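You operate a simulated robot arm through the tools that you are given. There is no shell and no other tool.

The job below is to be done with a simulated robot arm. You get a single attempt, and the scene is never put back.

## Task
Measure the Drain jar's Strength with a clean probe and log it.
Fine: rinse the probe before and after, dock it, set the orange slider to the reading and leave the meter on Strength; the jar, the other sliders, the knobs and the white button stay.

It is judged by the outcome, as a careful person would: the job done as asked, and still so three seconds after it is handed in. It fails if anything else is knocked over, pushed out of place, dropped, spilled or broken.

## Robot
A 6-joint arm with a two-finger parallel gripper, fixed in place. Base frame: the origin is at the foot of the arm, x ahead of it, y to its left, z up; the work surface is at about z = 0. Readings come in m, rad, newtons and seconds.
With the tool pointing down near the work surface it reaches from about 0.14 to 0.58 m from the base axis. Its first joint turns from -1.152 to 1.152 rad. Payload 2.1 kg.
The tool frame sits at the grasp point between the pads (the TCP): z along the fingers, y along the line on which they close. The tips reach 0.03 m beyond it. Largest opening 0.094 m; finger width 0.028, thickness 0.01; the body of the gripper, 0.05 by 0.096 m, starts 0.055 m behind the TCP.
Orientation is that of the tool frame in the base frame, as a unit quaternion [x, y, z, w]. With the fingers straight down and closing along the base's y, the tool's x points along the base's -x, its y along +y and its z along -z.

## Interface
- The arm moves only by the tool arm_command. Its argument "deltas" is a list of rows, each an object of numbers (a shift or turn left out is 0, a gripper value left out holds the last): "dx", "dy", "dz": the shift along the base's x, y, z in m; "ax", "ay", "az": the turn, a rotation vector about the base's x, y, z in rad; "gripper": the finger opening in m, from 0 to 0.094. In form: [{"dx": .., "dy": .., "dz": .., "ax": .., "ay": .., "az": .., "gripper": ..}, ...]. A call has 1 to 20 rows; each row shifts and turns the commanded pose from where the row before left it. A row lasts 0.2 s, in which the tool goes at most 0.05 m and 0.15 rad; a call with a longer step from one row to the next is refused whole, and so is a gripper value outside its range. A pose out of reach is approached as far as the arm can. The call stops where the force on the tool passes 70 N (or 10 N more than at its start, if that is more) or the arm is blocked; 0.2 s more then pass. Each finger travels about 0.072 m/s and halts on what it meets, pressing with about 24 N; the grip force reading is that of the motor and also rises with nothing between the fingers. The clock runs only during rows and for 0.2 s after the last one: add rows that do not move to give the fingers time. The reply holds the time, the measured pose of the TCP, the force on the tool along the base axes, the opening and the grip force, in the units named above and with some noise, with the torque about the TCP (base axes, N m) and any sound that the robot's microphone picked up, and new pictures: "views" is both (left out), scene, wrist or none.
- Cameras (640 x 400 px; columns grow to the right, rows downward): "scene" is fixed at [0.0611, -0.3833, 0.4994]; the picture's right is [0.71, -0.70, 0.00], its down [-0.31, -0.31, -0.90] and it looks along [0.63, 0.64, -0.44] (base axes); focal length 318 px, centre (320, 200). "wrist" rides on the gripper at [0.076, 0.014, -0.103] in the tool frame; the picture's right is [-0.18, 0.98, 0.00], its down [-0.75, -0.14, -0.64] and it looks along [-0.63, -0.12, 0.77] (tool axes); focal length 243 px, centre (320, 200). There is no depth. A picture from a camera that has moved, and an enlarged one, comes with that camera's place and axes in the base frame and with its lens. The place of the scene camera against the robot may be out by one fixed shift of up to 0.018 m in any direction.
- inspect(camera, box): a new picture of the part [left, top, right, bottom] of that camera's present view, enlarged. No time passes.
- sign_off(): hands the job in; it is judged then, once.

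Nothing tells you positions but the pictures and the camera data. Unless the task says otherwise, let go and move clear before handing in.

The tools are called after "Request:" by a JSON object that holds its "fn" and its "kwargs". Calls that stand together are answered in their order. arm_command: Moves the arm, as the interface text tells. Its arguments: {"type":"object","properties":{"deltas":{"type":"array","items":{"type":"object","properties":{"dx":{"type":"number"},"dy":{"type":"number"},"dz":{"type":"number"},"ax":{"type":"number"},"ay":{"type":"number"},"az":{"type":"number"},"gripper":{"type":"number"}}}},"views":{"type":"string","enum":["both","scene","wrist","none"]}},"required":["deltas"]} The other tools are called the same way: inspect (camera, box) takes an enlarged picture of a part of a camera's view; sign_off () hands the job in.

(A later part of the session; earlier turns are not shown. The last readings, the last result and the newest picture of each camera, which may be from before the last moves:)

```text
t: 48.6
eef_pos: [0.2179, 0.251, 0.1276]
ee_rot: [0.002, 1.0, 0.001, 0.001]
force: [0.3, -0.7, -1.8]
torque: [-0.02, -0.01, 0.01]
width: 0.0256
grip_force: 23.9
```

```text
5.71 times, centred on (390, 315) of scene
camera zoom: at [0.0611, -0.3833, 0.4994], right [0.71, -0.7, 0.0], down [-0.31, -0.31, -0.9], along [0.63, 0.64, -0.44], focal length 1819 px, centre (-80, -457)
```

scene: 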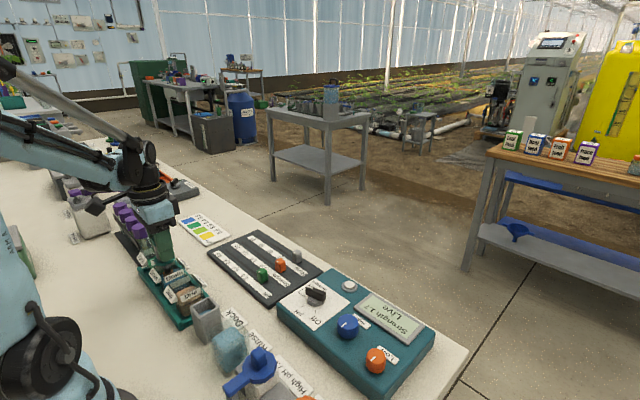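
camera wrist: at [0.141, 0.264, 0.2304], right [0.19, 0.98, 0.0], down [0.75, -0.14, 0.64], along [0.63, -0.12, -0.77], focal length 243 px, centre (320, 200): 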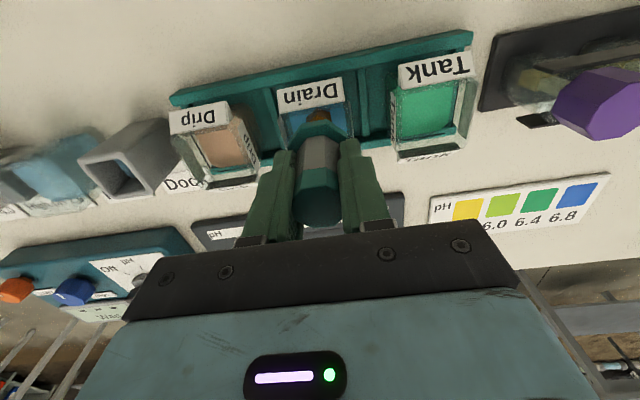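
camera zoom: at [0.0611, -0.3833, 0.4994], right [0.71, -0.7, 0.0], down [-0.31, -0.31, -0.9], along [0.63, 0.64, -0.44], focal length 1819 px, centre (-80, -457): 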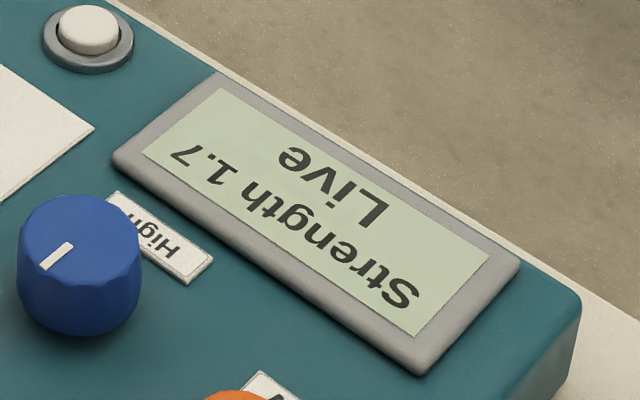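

The reading is steady at 1.7. I'll lift out straight, let it drip over the jar, and go back over the rinse cup along the same path.

Request:
{"fn": "arm_command", "kwargs": {"deltas": [{"dz": 0.015}, {"dz": 0.02}, {"dz": 0.02}, {}, {}, {}, {}, {"dz": 0.03}, {"dz": 0.029}, {}], "views": "none"}}

Request:
{"fn": "arm_command", "kwargs": {"deltas": [{"dx": 0.003, "dy": -0.035}, {"dy": -0.035}, {"dy": -0.035}, {"dy": -0.035}, {"dy": -0.035}, {"dy": -0.035}, {"dy": -0.0362}, {}, {"dz": -0.03}, {"dz": -0.03}, {}]}}

Request:
{"fn": "inspect", "kwargs": {"camera": "wrist", "box": [240, 30, 420, 170]}}

Request:
{"fn": "inspect", "kwargs": {"camera": "scene", "box": [130, 220, 290, 390]}}

```text
t: 50.8
eef_pos: [0.2189, 0.2492, 0.2407]
ee_rot: [0.002, 1.0, 0.001, 0.0]
force: [-1.0, 0.7, -1.2]
torque: [-0.01, 0.01, 0.01]
width: 0.0256
grip_force: 23.8
```

```text
t: 53.2
eef_pos: [0.2216, 0.0042, 0.1796]
ee_rot: [0.001, 1.0, 0.001, 0.001]
force: [-0.7, -0.5, -1.4]
torque: [0.01, -0.03, 0.03]
width: 0.0257
grip_force: 23.9
camera wrist: at [0.145, 0.017, 0.2832], right [0.19, 0.98, 0.0], down [0.75, -0.14, 0.64], along [0.63, -0.12, -0.77], focal length 243 px, centre (320, 200)
```

scene: 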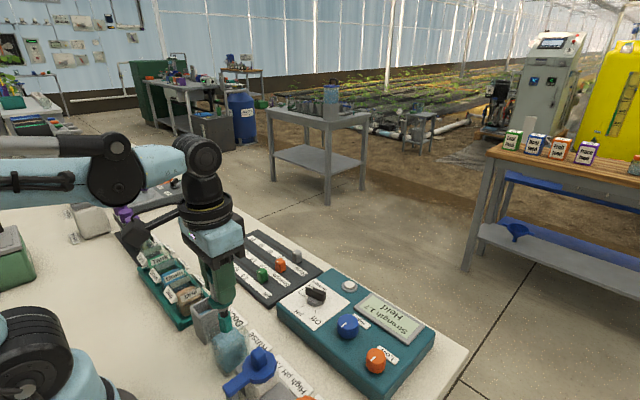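
wrist: 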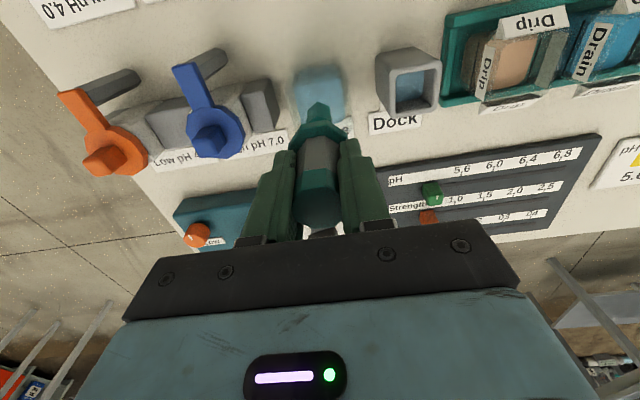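

```text
2.86 times, centred on (330, 100) of wrist
camera zoom: at [0.145, 0.017, 0.2832], right [0.19, 0.98, 0.0], down [0.75, -0.14, 0.64], along [0.63, -0.12, -0.77], focal length 693 px, centre (291, 486)
```

zoom: 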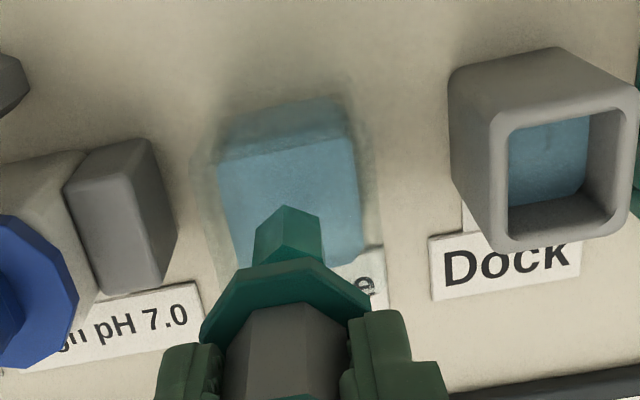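

```text
2.35 times, centred on (210, 305) of scene
camera zoom: at [0.0611, -0.3833, 0.4994], right [0.71, -0.7, 0.0], down [-0.31, -0.31, -0.9], along [0.63, 0.64, -0.44], focal length 749 px, centre (579, -47)
```

zoom: 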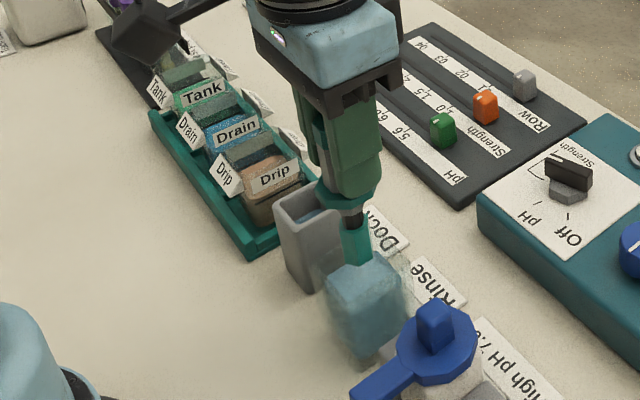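

The reading holds at 1.7. The tip has changed from orange to teal since the sample, perhaps a residue colour. I'll look closely, then rinse and see whether it changes back.

Request:
{"fn": "inspect", "kwargs": {"camera": "scene", "box": [190, 290, 260, 360]}}

Request:
{"fn": "inspect", "kwargs": {"camera": "scene", "box": [140, 235, 210, 310]}}

Request:
{"fn": "inspect", "kwargs": {"camera": "scene", "box": [340, 280, 440, 350]}}

```text
5.71 times, centred on (225, 325) of scene
camera zoom: at [0.0611, -0.3833, 0.4994], right [0.71, -0.7, 0.0], down [-0.31, -0.31, -0.9], along [0.63, 0.64, -0.44], focal length 1819 px, centre (863, -514)
```

zoom: 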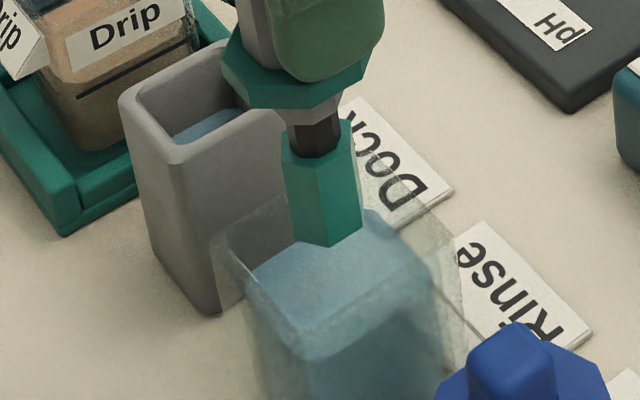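

```text
5.33 times, centred on (175, 272) of scene
camera zoom: at [0.0611, -0.3833, 0.4994], right [0.71, -0.7, 0.0], down [-0.31, -0.31, -0.9], along [0.63, 0.64, -0.44], focal length 1698 px, centre (1093, -187)
```

zoom: 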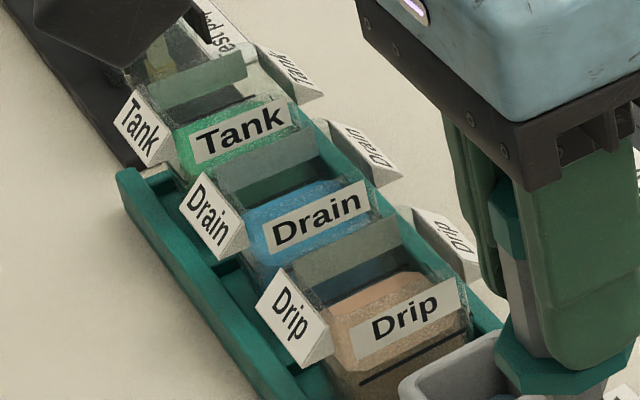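

```text
5.71 times, centred on (390, 315) of scene
camera zoom: at [0.0611, -0.3833, 0.4994], right [0.71, -0.7, 0.0], down [-0.31, -0.31, -0.9], along [0.63, 0.64, -0.44], focal length 1819 px, centre (-80, -457)
```

zoom: 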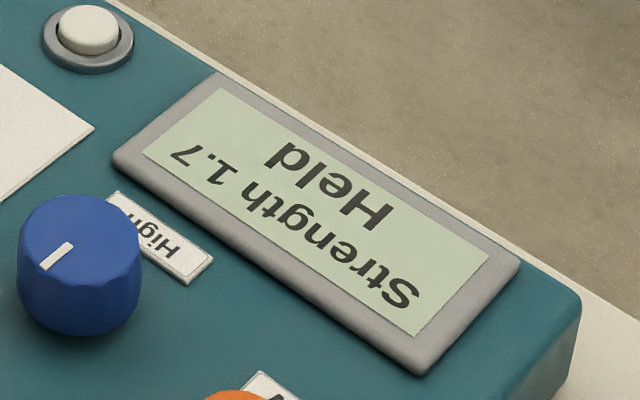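

Request:
{"fn": "arm_command", "kwargs": {"deltas": [{"dz": -0.015}, {"dz": -0.015}, {"dz": -0.015}, {"dz": -0.015}, {}, {}, {}, {}, {}, {}, {}, {}, {}, {}, {}, {}, {}, {}], "views": "none"}}

Request:
{"fn": "inspect", "kwargs": {"camera": "scene", "box": [180, 270, 280, 370]}}

Request:
{"fn": "arm_command", "kwargs": {"deltas": [{"dz": 0.015}, {"dz": 0.015}, {"dz": 0.015}, {"dz": 0.015}, {}, {}, {}]}}

Request:
{"fn": "inspect", "kwargs": {"camera": "scene", "box": [180, 270, 280, 370]}}

```text
t: 57.0
eef_pos: [0.2216, 0.0036, 0.1201]
ee_rot: [0.001, 1.0, 0.001, 0.0]
force: [0.9, -0.4, -1.4]
torque: [0.01, 0.02, 0.0]
width: 0.0258
grip_force: 23.9
```

```text
4.00 times, centred on (230, 320) of scene
camera zoom: at [0.0611, -0.3833, 0.4994], right [0.71, -0.7, 0.0], down [-0.31, -0.31, -0.9], along [0.63, 0.64, -0.44], focal length 1273 px, centre (680, -280)
```

zoom: 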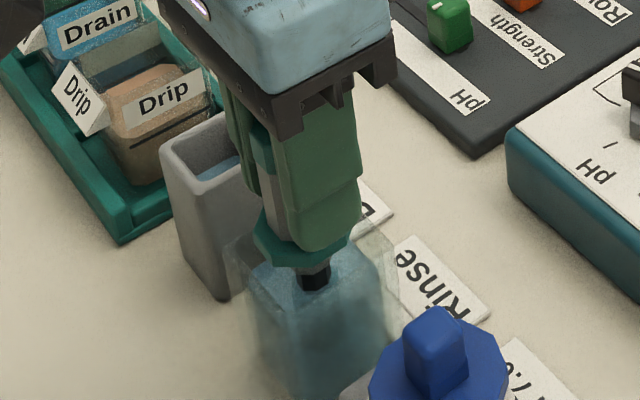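

```text
t: 58.6
eef_pos: [0.2204, 0.0039, 0.1811]
ee_rot: [0.003, 1.0, 0.001, 0.0]
force: [0.1, -0.2, -0.3]
torque: [0.01, -0.02, 0.0]
width: 0.0257
grip_force: 24.2
camera wrist: at [0.1449, 0.017, 0.2856], right [0.19, 0.98, 0.0], down [0.75, -0.14, 0.64], along [0.63, -0.12, -0.77], focal length 243 px, centre (320, 200)
```

scene: 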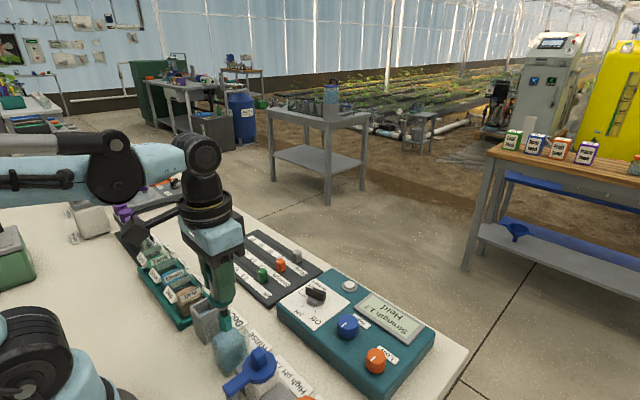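
wrist: 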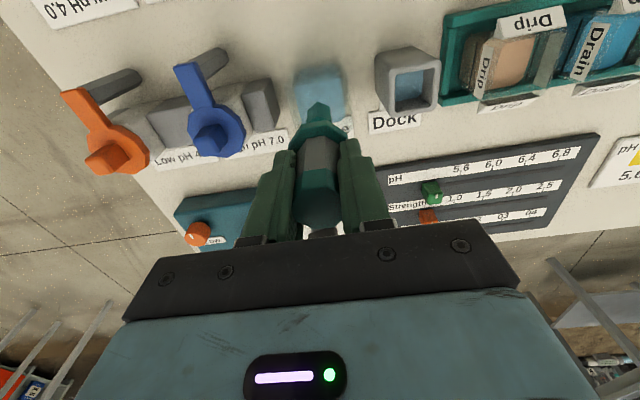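

```text
4.00 times, centred on (230, 320) of scene
camera zoom: at [0.0611, -0.3833, 0.4994], right [0.71, -0.7, 0.0], down [-0.31, -0.31, -0.9], along [0.63, 0.64, -0.44], focal length 1273 px, centre (680, -280)
```

zoom: 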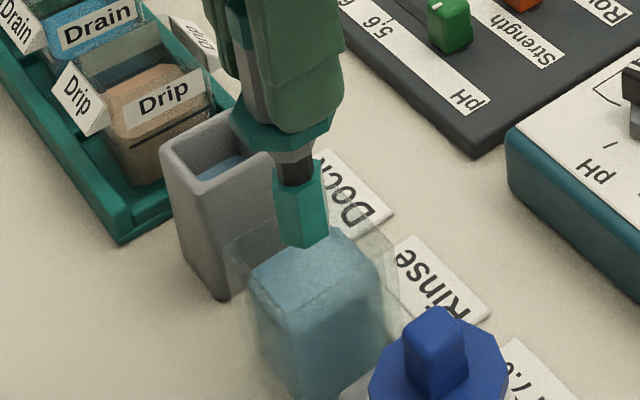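

Rinsing didn't change the teal colour, so it isn't plainly a dirt mark and may show reading status. To be sure the reading came from a clean probe, I'll rinse longer and then re-measure while watching the tip.

Request:
{"fn": "arm_command", "kwargs": {"deltas": [{"dz": -0.015}, {"dz": -0.015}, {"dz": -0.015}, {"dz": -0.015}, {"dz": -0.002}, {}, {}, {}, {"dx": 0.002}, {"dx": -0.004}, {"dx": 0.002}, {}, {}, {}, {}, {}, {}, {}, {}, {}], "views": "none"}}

Request:
{"fn": "arm_command", "kwargs": {"deltas": [{}, {}, {}, {}, {}, {"dz": 0.017}, {"dz": 0.015}, {"dz": 0.015}, {"dz": 0.015}, {}, {}, {}, {}, {"dz": 0.03}, {"dz": 0.03}, {}], "views": "scene"}}

Request:
{"fn": "inspect", "kwargs": {"camera": "scene", "box": [180, 250, 280, 350]}}

Request:
{"fn": "inspect", "kwargs": {"camera": "scene", "box": [340, 280, 440, 350]}}

```text
t: 62.8
eef_pos: [0.22, 0.0044, 0.1193]
ee_rot: [0.002, 1.0, 0.001, 0.001]
force: [-0.6, 0.7, -1.2]
torque: [0.03, 0.0, -0.03]
width: 0.0258
grip_force: 24.2
```

```text
t: 66.2
eef_pos: [0.2204, 0.0049, 0.242]
ee_rot: [0.002, 1.0, 0.001, 0.001]
force: [0.0, 0.1, -1.9]
torque: [-0.02, -0.01, 0.02]
width: 0.0254
grip_force: 23.7
```

scene: 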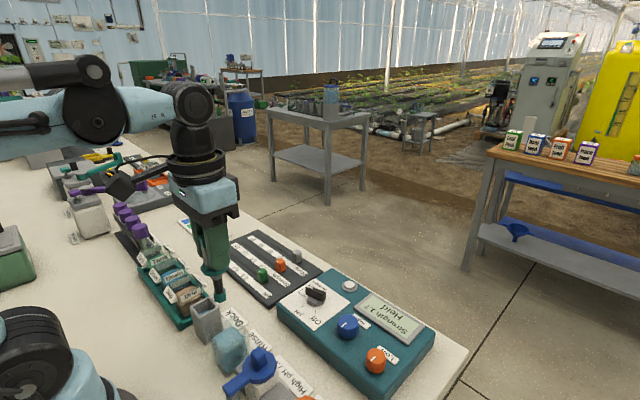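

```text
4.00 times, centred on (230, 300) of scene
camera zoom: at [0.0611, -0.3833, 0.4994], right [0.71, -0.7, 0.0], down [-0.31, -0.31, -0.9], along [0.63, 0.64, -0.44], focal length 1273 px, centre (680, -200)
```

zoom: 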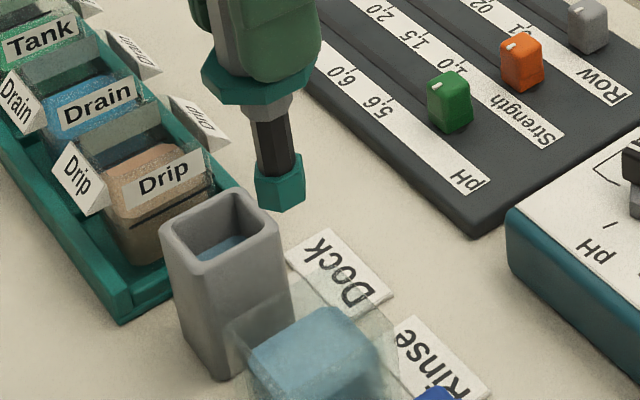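

```text
5.71 times, centred on (390, 315) of scene
camera zoom: at [0.0611, -0.3833, 0.4994], right [0.71, -0.7, 0.0], down [-0.31, -0.31, -0.9], along [0.63, 0.64, -0.44], focal length 1819 px, centre (-80, -457)
```

zoom: 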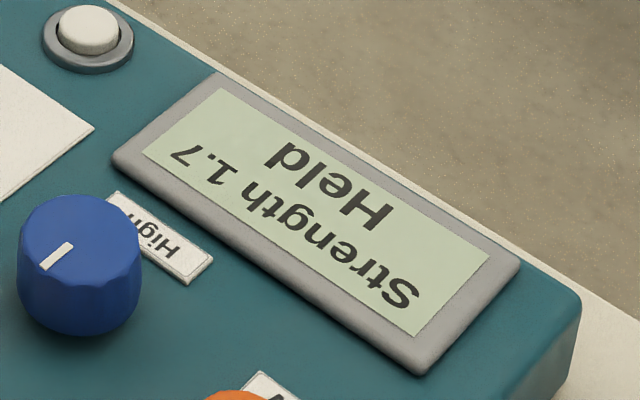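

Now it's clear: the coloured sleeve is residue film, and it has shrunk to half after the swished rinse. So the first rinse was incomplete and the orange film was old residue. I'll rinse with swishing until the film is gone, then re-measure.

Request:
{"fn": "arm_command", "kwargs": {"deltas": [{"dz": -0.03}, {"dz": -0.03}, {"dz": -0.02}, {"dz": -0.02}, {"dz": -0.022}, {}, {"dx": 0.004}, {"dx": -0.008}, {"dx": 0.008}, {"dx": -0.008}, {"dx": 0.008}, {"dx": -0.008}, {"dx": 0.004}, {}, {"dy": 0.003}, {"dy": -0.006}, {"dy": 0.006}, {"dy": -0.006}, {"dy": 0.003}, {}], "views": "none"}}

Request:
{"fn": "arm_command", "kwargs": {"deltas": [{"dz": 0.022}, {"dz": 0.02}, {"dz": 0.02}, {"dz": 0.03}, {"dz": 0.03}, {}], "views": "scene"}}

Request:
{"fn": "inspect", "kwargs": {"camera": "scene", "box": [180, 250, 280, 350]}}

```text
t: 70.4
eef_pos: [0.2204, 0.0055, 0.1185]
ee_rot: [0.003, 1.0, 0.001, 0.001]
force: [-0.3, 0.3, -0.8]
torque: [0.0, 0.0, 0.01]
width: 0.0258
grip_force: 24.0
```

```text
t: 71.8
eef_pos: [0.22, 0.0045, 0.2408]
ee_rot: [0.002, 1.0, 0.001, 0.0]
force: [0.0, -0.8, -2.2]
torque: [0.03, -0.01, 0.02]
width: 0.0254
grip_force: 23.9
```

scene: 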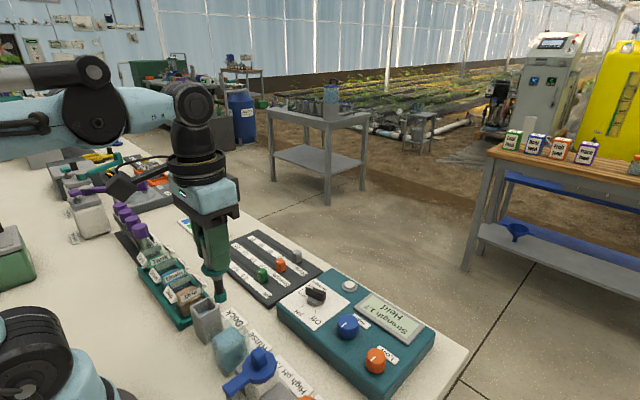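

```text
4.00 times, centred on (230, 300) of scene
camera zoom: at [0.0611, -0.3833, 0.4994], right [0.71, -0.7, 0.0], down [-0.31, -0.31, -0.9], along [0.63, 0.64, -0.44], focal length 1273 px, centre (680, -200)
```

zoom: 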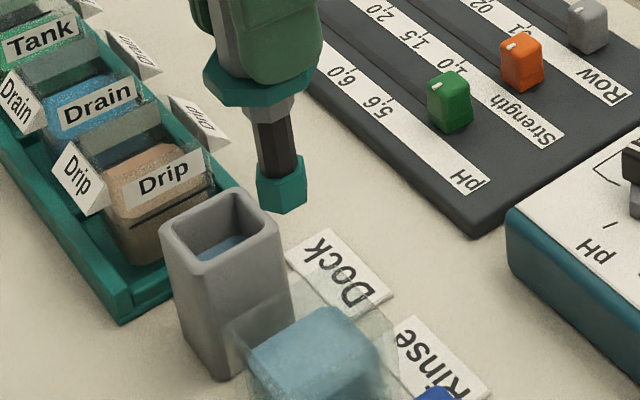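

The sleeve is gone: what's left is the bare dark neck with the probe's own short teal end, and more rinsing no longer changes it. So it's clean now, and the rinse needs over 4 s. I'll re-measure the Drain jar with the clean probe.

Request:
{"fn": "arm_command", "kwargs": {"deltas": [{"dx": -0.003, "dy": 0.035}, {"dy": 0.035}, {"dy": 0.035}, {"dy": 0.035}, {"dy": 0.035}, {"dy": 0.035}, {"dy": 0.0362}, {}, {"dz": -0.025}, {"dz": -0.025}, {"dz": -0.02}, {}, {}]}}

Request:
{"fn": "inspect", "kwargs": {"camera": "wrist", "box": [220, 20, 440, 180]}}

Request:
{"fn": "inspect", "kwargs": {"camera": "scene", "box": [120, 210, 220, 310]}}

```text
t: 74.6
eef_pos: [0.2192, 0.2506, 0.1718]
ee_rot: [0.001, 1.0, 0.001, 0.0]
force: [0.4, 0.6, -1.2]
torque: [-0.01, 0.01, -0.02]
width: 0.0258
grip_force: 24.4
camera wrist: at [0.1429, 0.2635, 0.2754], right [0.19, 0.98, 0.0], down [0.75, -0.14, 0.64], along [0.63, -0.12, -0.77], focal length 243 px, centre (320, 200)
```

scene: 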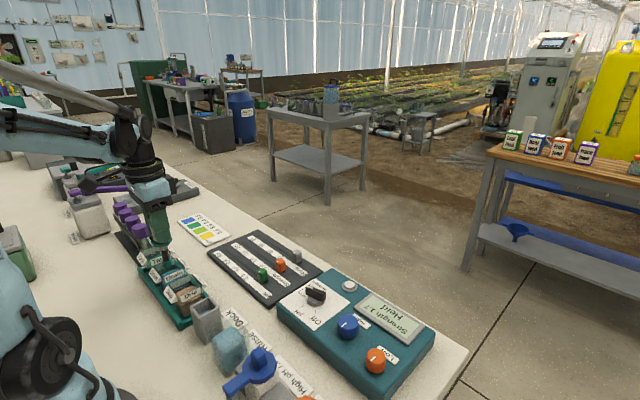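
wrist: 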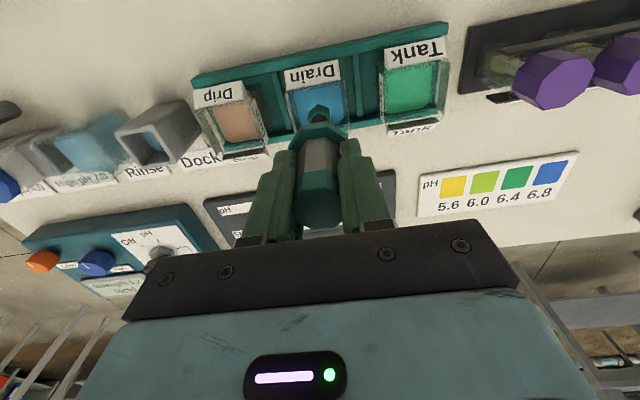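

```text
2.50 times, centred on (330, 100) of wrist
camera zoom: at [0.1429, 0.2635, 0.2754], right [0.19, 0.98, 0.0], down [0.75, -0.14, 0.64], along [0.63, -0.12, -0.77], focal length 606 px, centre (295, 450)
```

zoom: 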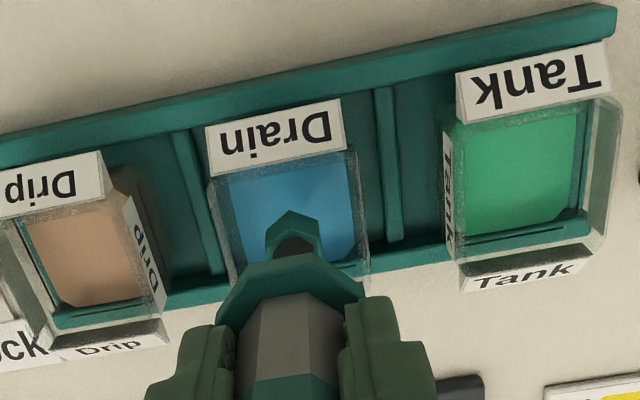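

```text
4.00 times, centred on (170, 260) of scene
camera zoom: at [0.0611, -0.3833, 0.4994], right [0.71, -0.7, 0.0], down [-0.31, -0.31, -0.9], along [0.63, 0.64, -0.44], focal length 1273 px, centre (920, -40)
```

zoom: 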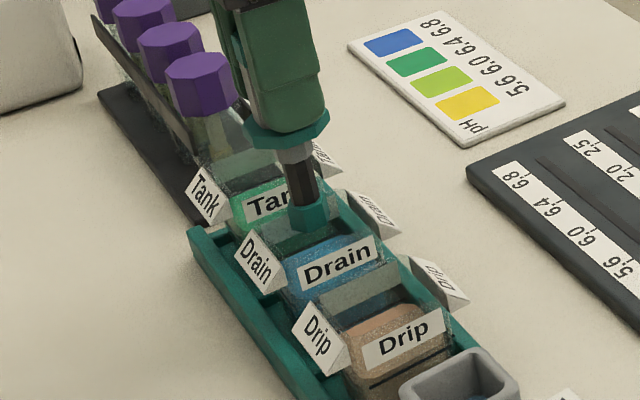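

Clean probe lined up over the Drain jar. I'll dip it to the same depth and wait for the reading.

Request:
{"fn": "arm_command", "kwargs": {"deltas": [{"dz": -0.012}, {"dz": -0.012}, {"dz": -0.012}, {"dz": -0.009}, {}, {}, {}], "views": "none"}}

Request:
{"fn": "inspect", "kwargs": {"camera": "scene", "box": [340, 280, 440, 350]}}

Request:
{"fn": "arm_command", "kwargs": {"deltas": [{}, {}, {}, {}, {}, {}, {}, {}, {}, {}, {}, {}, {}, {}, {}, {}, {}, {}, {}, {}], "views": "scene"}}

Request:
{"fn": "inspect", "kwargs": {"camera": "scene", "box": [340, 280, 440, 350]}}

Request:
{"fn": "inspect", "kwargs": {"camera": "scene", "box": [120, 210, 220, 310]}}

```text
t: 76.2
eef_pos: [0.218, 0.2507, 0.126]
ee_rot: [0.002, 1.0, 0.001, 0.001]
force: [0.1, -0.5, -1.2]
torque: [-0.03, 0.03, -0.03]
width: 0.0259
grip_force: 23.7
```

```text
5.71 times, centred on (390, 315) of scene
camera zoom: at [0.0611, -0.3833, 0.4994], right [0.71, -0.7, 0.0], down [-0.31, -0.31, -0.9], along [0.63, 0.64, -0.44], focal length 1819 px, centre (-80, -457)
```

zoom: 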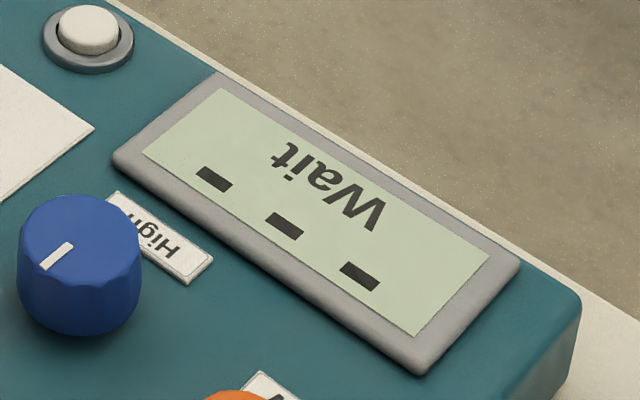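

```text
t: 80.4
eef_pos: [0.2184, 0.2513, 0.1268]
ee_rot: [0.002, 1.0, 0.001, 0.001]
force: [0.0, 0.2, -1.6]
torque: [-0.01, 0.01, 0.01]
width: 0.0257
grip_force: 24.2
```

scene: 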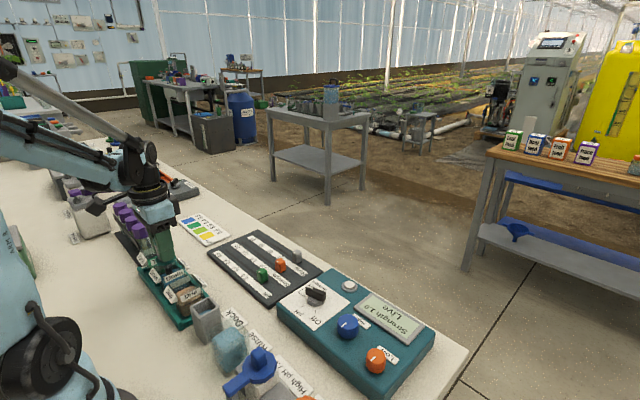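

```text
5.71 times, centred on (390, 315) of scene
camera zoom: at [0.0611, -0.3833, 0.4994], right [0.71, -0.7, 0.0], down [-0.31, -0.31, -0.9], along [0.63, 0.64, -0.44], focal length 1819 px, centre (-80, -457)
```

zoom: 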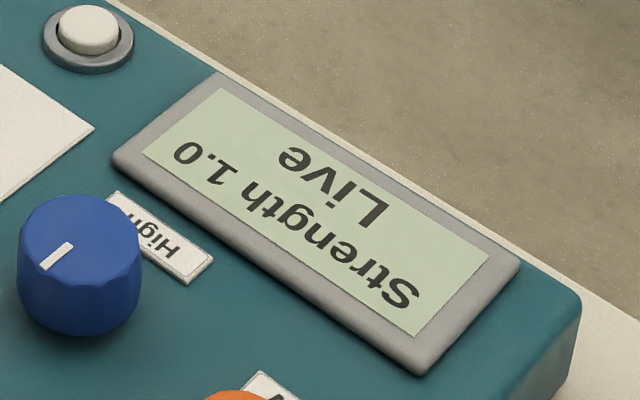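

```text
4.00 times, centred on (170, 260) of scene
camera zoom: at [0.0611, -0.3833, 0.4994], right [0.71, -0.7, 0.0], down [-0.31, -0.31, -0.9], along [0.63, 0.64, -0.44], focal length 1273 px, centre (920, -40)
```

zoom: 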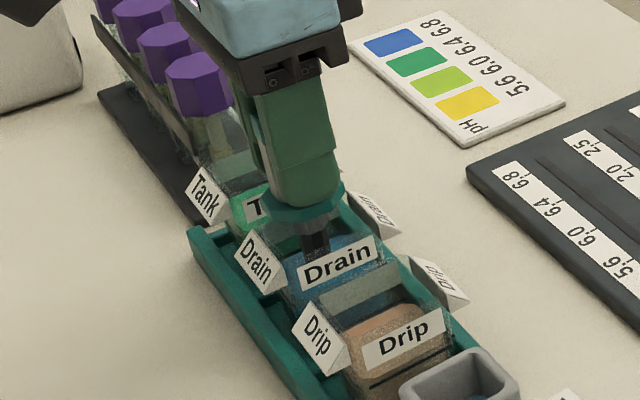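

With the clean probe the meter reads 1.0, so the first 1.7 was spoiled by old residue. I'll hold longer to check that it's steady.

Request:
{"fn": "arm_command", "kwargs": {"deltas": [{}, {}, {}, {}, {}, {}, {}, {}, {}, {}, {}, {}], "views": "none"}}

Request:
{"fn": "inspect", "kwargs": {"camera": "scene", "box": [340, 280, 440, 350]}}

Request:
{"fn": "arm_command", "kwargs": {"deltas": [{"dz": 0.015}, {"dz": 0.02}, {"dz": 0.02}, {}, {}, {}, {}, {}, {"dz": 0.03}, {"dz": 0.03}, {}], "views": "scene"}}

Request:
{"fn": "inspect", "kwargs": {"camera": "scene", "box": [120, 190, 220, 290]}}

```text
t: 83.0
eef_pos: [0.2193, 0.2508, 0.1264]
ee_rot: [0.003, 1.0, 0.001, 0.001]
force: [-0.6, -0.1, -0.9]
torque: [-0.02, 0.03, 0.02]
width: 0.0257
grip_force: 24.2
```

```text
5.71 times, centred on (390, 315) of scene
camera zoom: at [0.0611, -0.3833, 0.4994], right [0.71, -0.7, 0.0], down [-0.31, -0.31, -0.9], along [0.63, 0.64, -0.44], focal length 1819 px, centre (-80, -457)
```

zoom: 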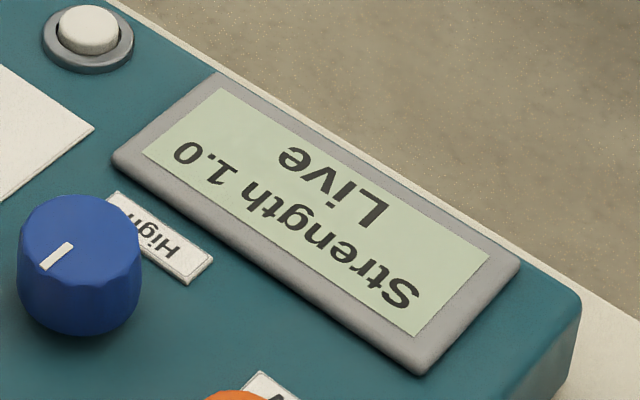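

```text
t: 85.4
eef_pos: [0.2179, 0.2509, 0.2415]
ee_rot: [0.002, 1.0, 0.002, 0.001]
force: [0.2, -0.6, -1.7]
torque: [0.0, 0.01, 0.01]
width: 0.0254
grip_force: 23.8
```

scene: 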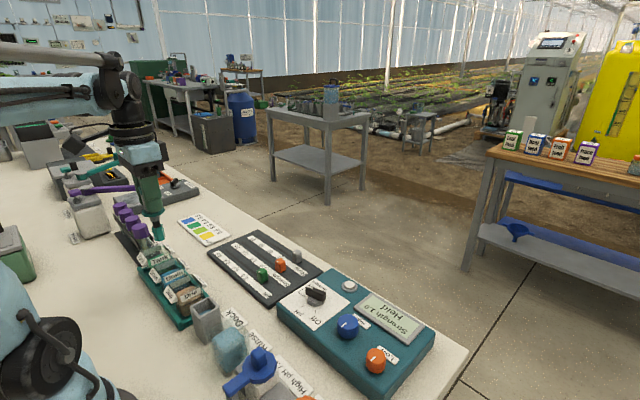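

```text
4.00 times, centred on (170, 240) of scene
camera zoom: at [0.0611, -0.3833, 0.4994], right [0.71, -0.7, 0.0], down [-0.31, -0.31, -0.9], along [0.63, 0.64, -0.44], focal length 1273 px, centre (920, 40)
```

zoom: 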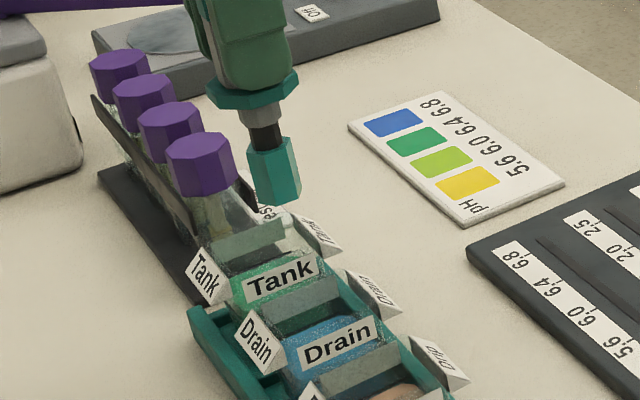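

Held at 1.0. The Drain film is back on the tip, so I'll take it to the rinse cup for a long swished rinse until the sleeve disappears.

Request:
{"fn": "arm_command", "kwargs": {"deltas": [{"dx": 0.003, "dy": -0.035}, {"dy": -0.035}, {"dy": -0.035}, {"dy": -0.035}, {"dy": -0.035}, {"dy": -0.035}, {"dy": -0.0362}, {}, {"dz": -0.03}, {"dz": -0.03}, {}, {}]}}

Request:
{"fn": "inspect", "kwargs": {"camera": "wrist", "box": [240, 30, 420, 170]}}

Request:
{"fn": "arm_command", "kwargs": {"deltas": [{"dz": -0.02}, {"dz": -0.02}, {"dz": -0.012}, {"dz": -0.01}, {}, {}, {}, {"dx": 0.002}, {"dx": -0.004}, {"dx": 0.002}, {}, {}, {}, {}, {}, {}, {}, {}, {}, {}], "views": "none"}}

Request:
{"fn": "arm_command", "kwargs": {"deltas": [{}, {}, {"dy": 0.002}, {"dy": -0.004}, {"dy": 0.002}, {}, {}, {}, {}, {}, {}, {}, {}, {}, {}, {}, {}], "views": "none"}}

Request:
{"fn": "arm_command", "kwargs": {"deltas": [{"dz": 0.017}, {"dz": 0.015}, {"dz": 0.015}, {"dz": 0.015}, {}, {}, {}, {"dz": 0.03}, {"dz": 0.03}, {}]}}

Request:
{"fn": "inspect", "kwargs": {"camera": "scene", "box": [180, 250, 280, 350]}}

```text
t: 88.0
eef_pos: [0.2223, 0.0035, 0.1816]
ee_rot: [0.003, 1.0, 0.001, 0.0]
force: [-0.4, -0.3, -0.9]
torque: [0.01, 0.01, 0.03]
width: 0.0255
grip_force: 24.4
camera wrist: at [0.1456, 0.0165, 0.2848], right [0.19, 0.98, 0.0], down [0.75, -0.14, 0.64], along [0.63, -0.12, -0.77], focal length 243 px, centre (320, 200)
```

scene: 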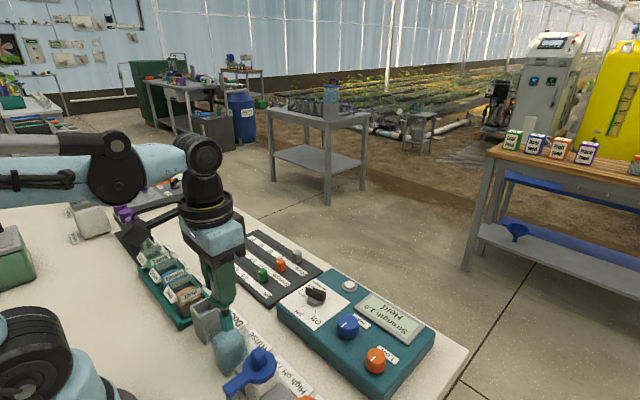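
wrist: 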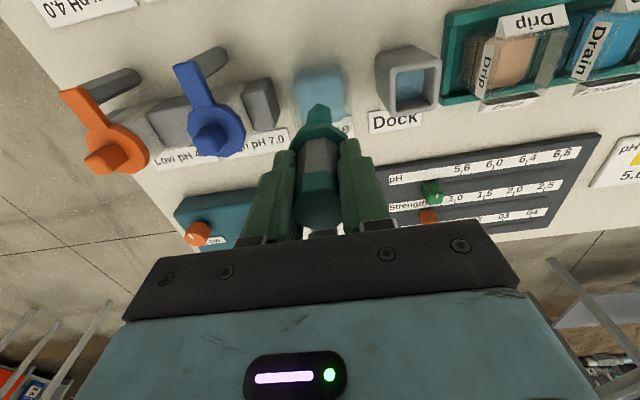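

```text
2.86 times, centred on (330, 100) of wrist
camera zoom: at [0.1456, 0.0165, 0.2848], right [0.19, 0.98, 0.0], down [0.75, -0.14, 0.64], along [0.63, -0.12, -0.77], focal length 693 px, centre (291, 486)
```

zoom: 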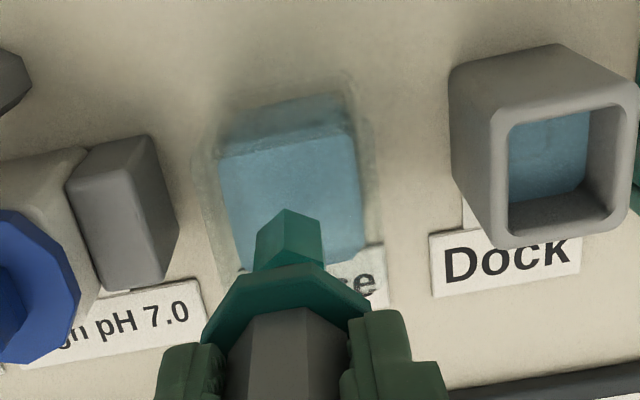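

```text
t: 92.2
eef_pos: [0.2208, 0.0048, 0.1195]
ee_rot: [0.001, 1.0, 0.001, 0.001]
force: [-0.2, 0.8, -0.5]
torque: [0.0, 0.02, -0.01]
width: 0.0258
grip_force: 23.2
```

```text
t: 95.8
eef_pos: [0.2202, 0.005, 0.1204]
ee_rot: [0.002, 1.0, 0.001, 0.001]
force: [-0.3, -0.1, -1.1]
torque: [0.01, 0.0, 0.02]
width: 0.026
grip_force: 24.3
```

```text
t: 98.0
eef_pos: [0.2191, 0.0046, 0.2432]
ee_rot: [0.003, 1.0, 0.001, 0.001]
force: [0.7, 0.5, -1.5]
torque: [-0.01, 0.01, -0.02]
width: 0.0254
grip_force: 24.1
camera wrist: at [0.143, 0.0174, 0.3457], right [0.19, 0.98, 0.0], down [0.75, -0.14, 0.64], along [0.63, -0.12, -0.77], focal length 243 px, centre (320, 200)
```

scene: 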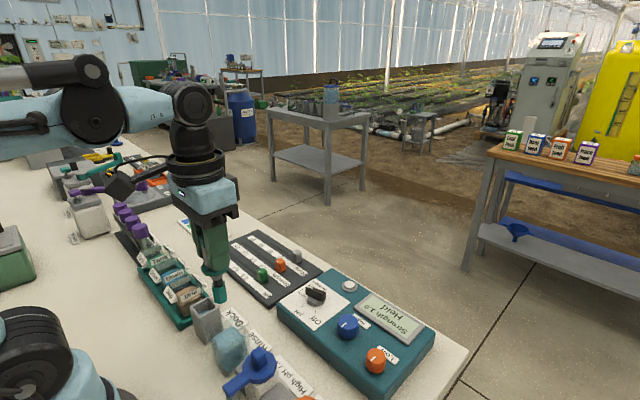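
wrist: 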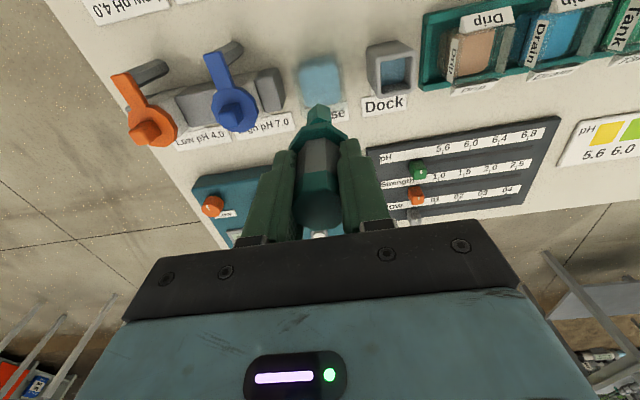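

```text
4.00 times, centred on (230, 300) of scene
camera zoom: at [0.0611, -0.3833, 0.4994], right [0.71, -0.7, 0.0], down [-0.31, -0.31, -0.9], along [0.63, 0.64, -0.44], focal length 1273 px, centre (680, -200)
```

zoom: 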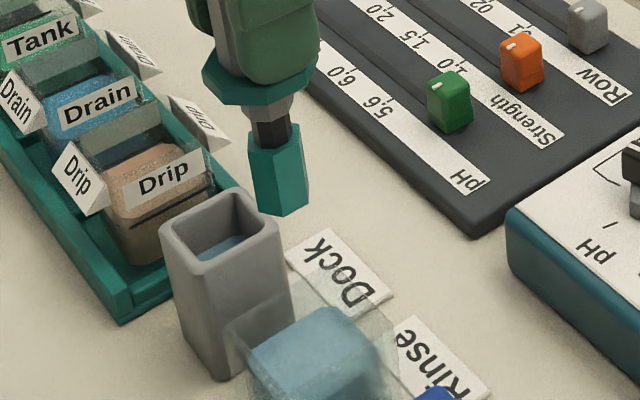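

Soaking time alone didn't do it. Last time the sleeve went on the second separate dip, so I'll dip a second time after fully lifting out.

Request:
{"fn": "arm_command", "kwargs": {"deltas": [{"dz": -0.03}, {"dz": -0.03}, {"dz": -0.02}, {"dz": -0.02}, {"dz": -0.022}, {}, {}, {"dx": 0.002}, {"dx": -0.004}, {"dx": 0.002}, {}, {}, {}, {}, {}, {}, {}, {}], "views": "none"}}

Request:
{"fn": "arm_command", "kwargs": {"deltas": [{"dz": 0.017}, {"dz": 0.015}, {"dz": 0.015}, {"dz": 0.015}, {}, {}, {}, {"dz": 0.03}, {"dz": 0.03}, {}], "views": "scene"}}

Request:
{"fn": "inspect", "kwargs": {"camera": "scene", "box": [180, 250, 280, 350]}}

```text
t: 101.8
eef_pos: [0.2199, 0.0047, 0.1199]
ee_rot: [0.002, 1.0, 0.0, 0.001]
force: [-0.4, 0.1, -1.5]
torque: [0.0, -0.01, 0.0]
width: 0.0258
grip_force: 23.8
```

```text
t: 104.0
eef_pos: [0.2202, 0.0067, 0.241]
ee_rot: [0.001, 1.0, 0.001, 0.001]
force: [0.2, 0.4, -2.3]
torque: [-0.03, -0.01, 0.01]
width: 0.0256
grip_force: 24.1
```

scene: 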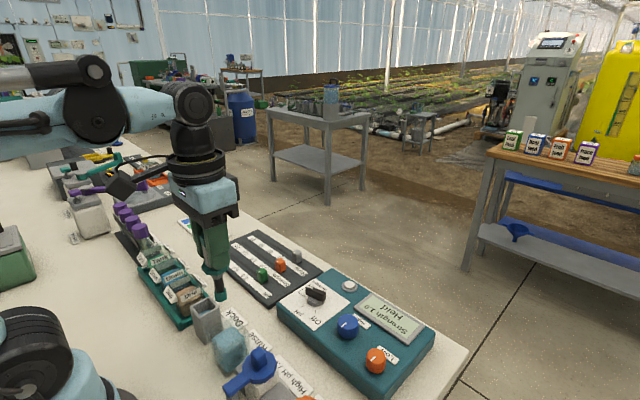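

```text
4.00 times, centred on (230, 300) of scene
camera zoom: at [0.0611, -0.3833, 0.4994], right [0.71, -0.7, 0.0], down [-0.31, -0.31, -0.9], along [0.63, 0.64, -0.44], focal length 1273 px, centre (680, -200)
```

zoom: 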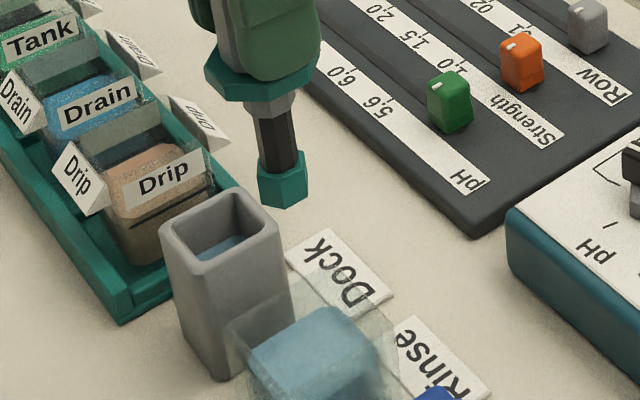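

Confirmed: two separate dips clean it, and the tip is bare again. Next I'll move over the dock and check alignment before inserting.

Request:
{"fn": "arm_command", "kwargs": {"deltas": [{"dx": 0.002, "dy": 0.027}, {"dy": 0.026}, {"dy": 0.026}, {}, {"dz": -0.03}, {"dz": -0.02}, {}, {}]}}

Request:
{"fn": "inspect", "kwargs": {"camera": "wrist", "box": [240, 30, 420, 170]}}

Request:
{"fn": "inspect", "kwargs": {"camera": "scene", "box": [150, 240, 270, 360]}}

```text
t: 105.8
eef_pos: [0.2218, 0.0852, 0.1913]
ee_rot: [0.002, 1.0, 0.001, 0.001]
force: [0.7, -0.3, 0.0]
torque: [0.0, -0.01, 0.01]
width: 0.0258
grip_force: 24.0
camera wrist: at [0.1464, 0.0988, 0.2941], right [0.19, 0.98, 0.0], down [0.75, -0.14, 0.64], along [0.63, -0.12, -0.77], focal length 243 px, centre (320, 200)
```

scene: 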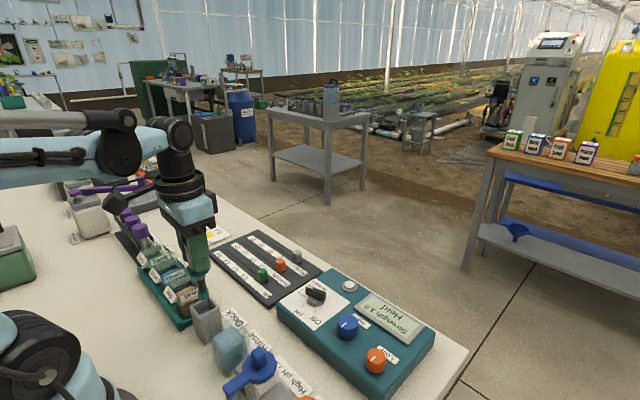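
wrist: 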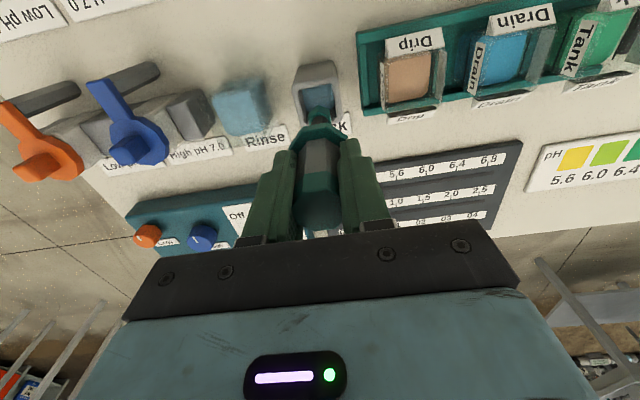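

```text
2.86 times, centred on (330, 100) of wrist
camera zoom: at [0.1464, 0.0988, 0.2941], right [0.19, 0.98, 0.0], down [0.75, -0.14, 0.64], along [0.63, -0.12, -0.77], focal length 693 px, centre (291, 486)
```

zoom: 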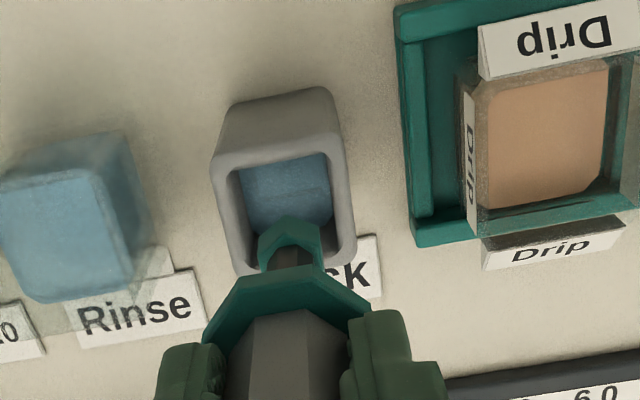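

```text
3.33 times, centred on (210, 300) of scene
camera zoom: at [0.0611, -0.3833, 0.4994], right [0.71, -0.7, 0.0], down [-0.31, -0.31, -0.9], along [0.63, 0.64, -0.44], focal length 1061 px, centre (687, -133)
```

zoom: 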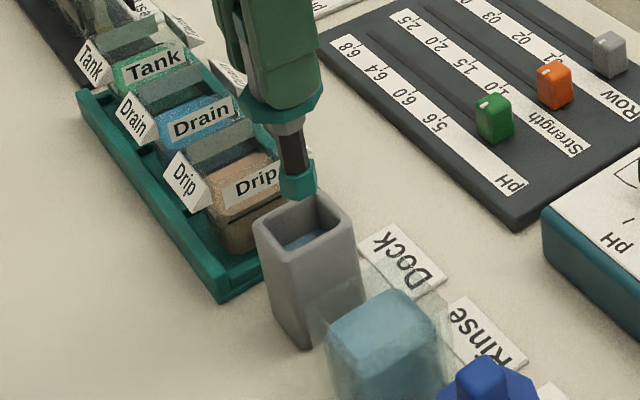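

The tip lines up with the dock opening. I'll insert it slowly to the original docked height.

Request:
{"fn": "arm_command", "kwargs": {"deltas": [{"dz": -0.015}, {"dz": -0.015}, {"dz": -0.015}, {}], "views": "none"}}

Request:
{"fn": "arm_command", "kwargs": {"deltas": [{"dz": -0.01}, {"dz": -0.01}, {"dz": -0.008}, {"dz": -0.005}, {}]}}

Request:
{"fn": "inspect", "kwargs": {"camera": "scene", "box": [150, 250, 250, 350]}}

Request:
{"fn": "inspect", "kwargs": {"camera": "wrist", "box": [220, 60, 460, 240]}}

```text
t: 106.8
eef_pos: [0.2222, 0.0848, 0.1458]
ee_rot: [0.002, 1.0, 0.001, 0.002]
force: [-0.2, 1.0, -1.4]
torque: [0.0, 0.03, 0.04]
width: 0.0259
grip_force: 24.1
```

```text
t: 108.0
eef_pos: [0.2222, 0.0843, 0.1127]
ee_rot: [0.002, 1.0, 0.001, 0.002]
force: [-0.2, -0.5, -0.8]
torque: [-0.04, -0.01, 0.0]
width: 0.0258
grip_force: 23.9
camera wrist: at [0.1461, 0.0972, 0.2162], right [0.19, 0.98, 0.0], down [0.75, -0.14, 0.64], along [0.63, -0.12, -0.77], focal length 243 px, centre (320, 200)
```

scene: 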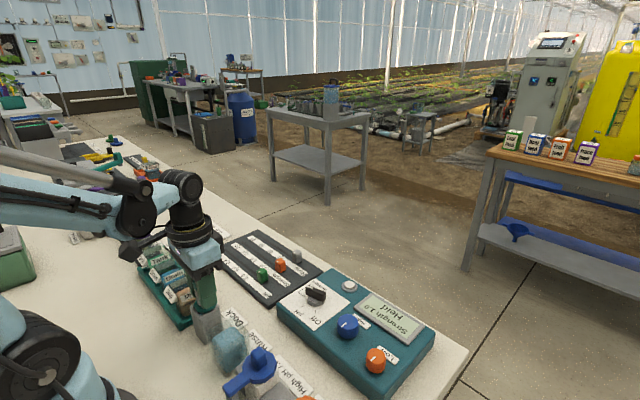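
wrist: 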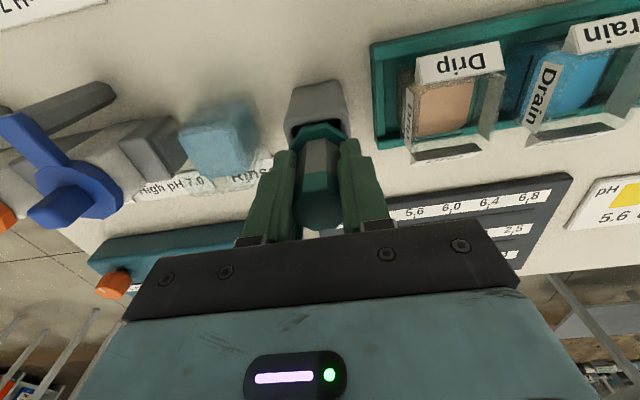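

```text
4.00 times, centred on (200, 300) of scene
camera zoom: at [0.0611, -0.3833, 0.4994], right [0.71, -0.7, 0.0], down [-0.31, -0.31, -0.9], along [0.63, 0.64, -0.44], focal length 1273 px, centre (800, -200)
```

zoom: 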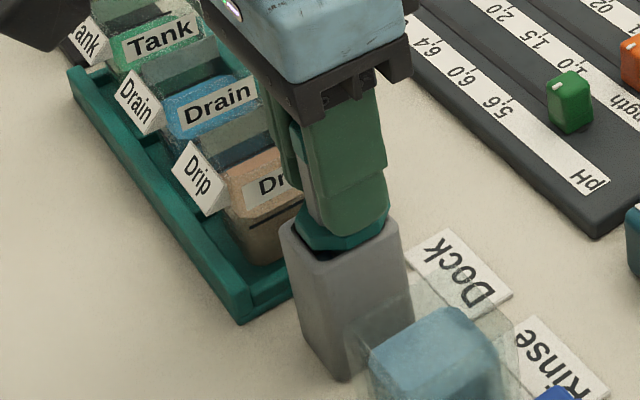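

```text
2.22 times, centred on (340, 150) of wrist
camera zoom: at [0.1461, 0.0972, 0.2162], right [0.19, 0.98, 0.0], down [0.75, -0.14, 0.64], along [0.63, -0.12, -0.77], focal length 539 px, centre (276, 311)
```

zoom: 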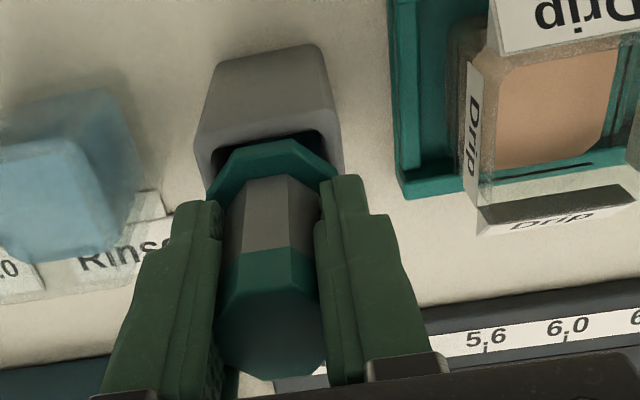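

The probe is in and nearly seated. I'll lower the last 2 mm and watch the force.

Request:
{"fn": "arm_command", "kwargs": {"deltas": [{"dz": -0.002}, {}, {}], "views": "none"}}

Request:
{"fn": "inspect", "kwargs": {"camera": "wrist", "box": [220, 60, 460, 240]}}

```text
t: 108.8
eef_pos: [0.2224, 0.0843, 0.1112]
ee_rot: [0.002, 1.0, 0.002, 0.001]
force: [-5.1, 1.1, 18.5]
torque: [-0.07, -0.08, 0.02]
width: 0.0257
grip_force: 23.8
```

```text
2.22 times, centred on (340, 150) of wrist
camera zoom: at [0.1463, 0.0969, 0.2145], right [0.19, 0.98, 0.0], down [0.75, -0.14, 0.64], along [0.63, -0.12, -0.77], focal length 539 px, centre (276, 311)
```

zoom: 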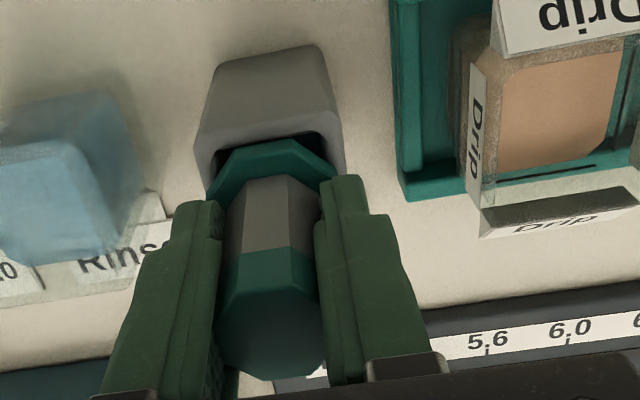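

It's seated (18 N upward), but the collar sits about 2–3 mm further forward than at the start. I'll lift 2 mm, shift back 2.5 mm, and set it down again.

Request:
{"fn": "arm_command", "kwargs": {"deltas": [{"dz": 0.003}, {"dx": -0.0025}, {"dz": -0.0015}, {}, {}], "views": "none"}}

Request:
{"fn": "inspect", "kwargs": {"camera": "wrist", "box": [220, 60, 460, 240]}}

Request:
{"fn": "inspect", "kwargs": {"camera": "scene", "box": [150, 250, 250, 350]}}

```text
t: 110.0
eef_pos: [0.2208, 0.0846, 0.1123]
ee_rot: [0.001, 1.0, 0.001, 0.001]
force: [-0.3, -0.6, -3.0]
torque: [0.0, 0.0, -0.03]
width: 0.0258
grip_force: 23.6
```

```text
2.22 times, centred on (340, 150) of wrist
camera zoom: at [0.1439, 0.0967, 0.2161], right [0.19, 0.98, 0.0], down [0.75, -0.14, 0.64], along [0.63, -0.12, -0.77], focal length 539 px, centre (276, 311)
```

zoom: 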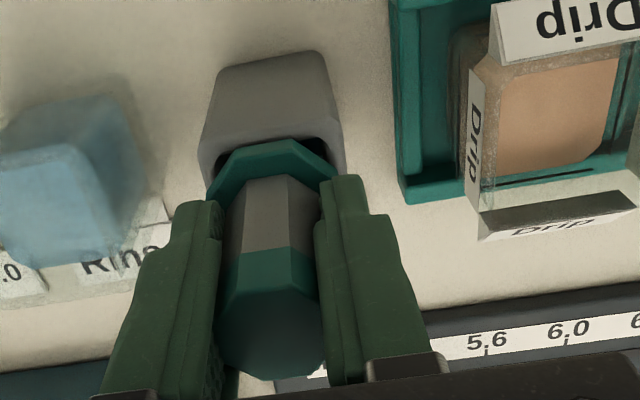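

```text
4.00 times, centred on (200, 300) of scene
camera zoom: at [0.0611, -0.3833, 0.4994], right [0.71, -0.7, 0.0], down [-0.31, -0.31, -0.9], along [0.63, 0.64, -0.44], focal length 1273 px, centre (800, -200)
```

zoom: 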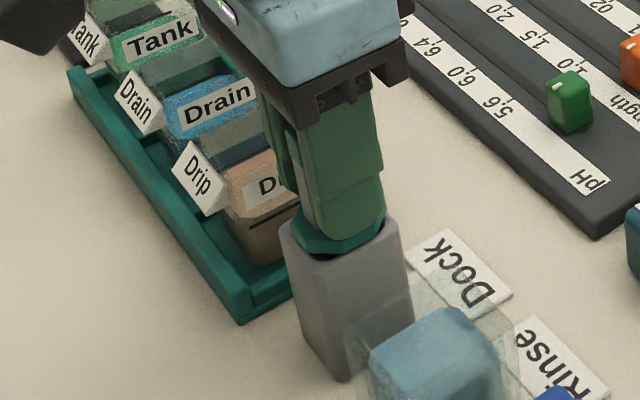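

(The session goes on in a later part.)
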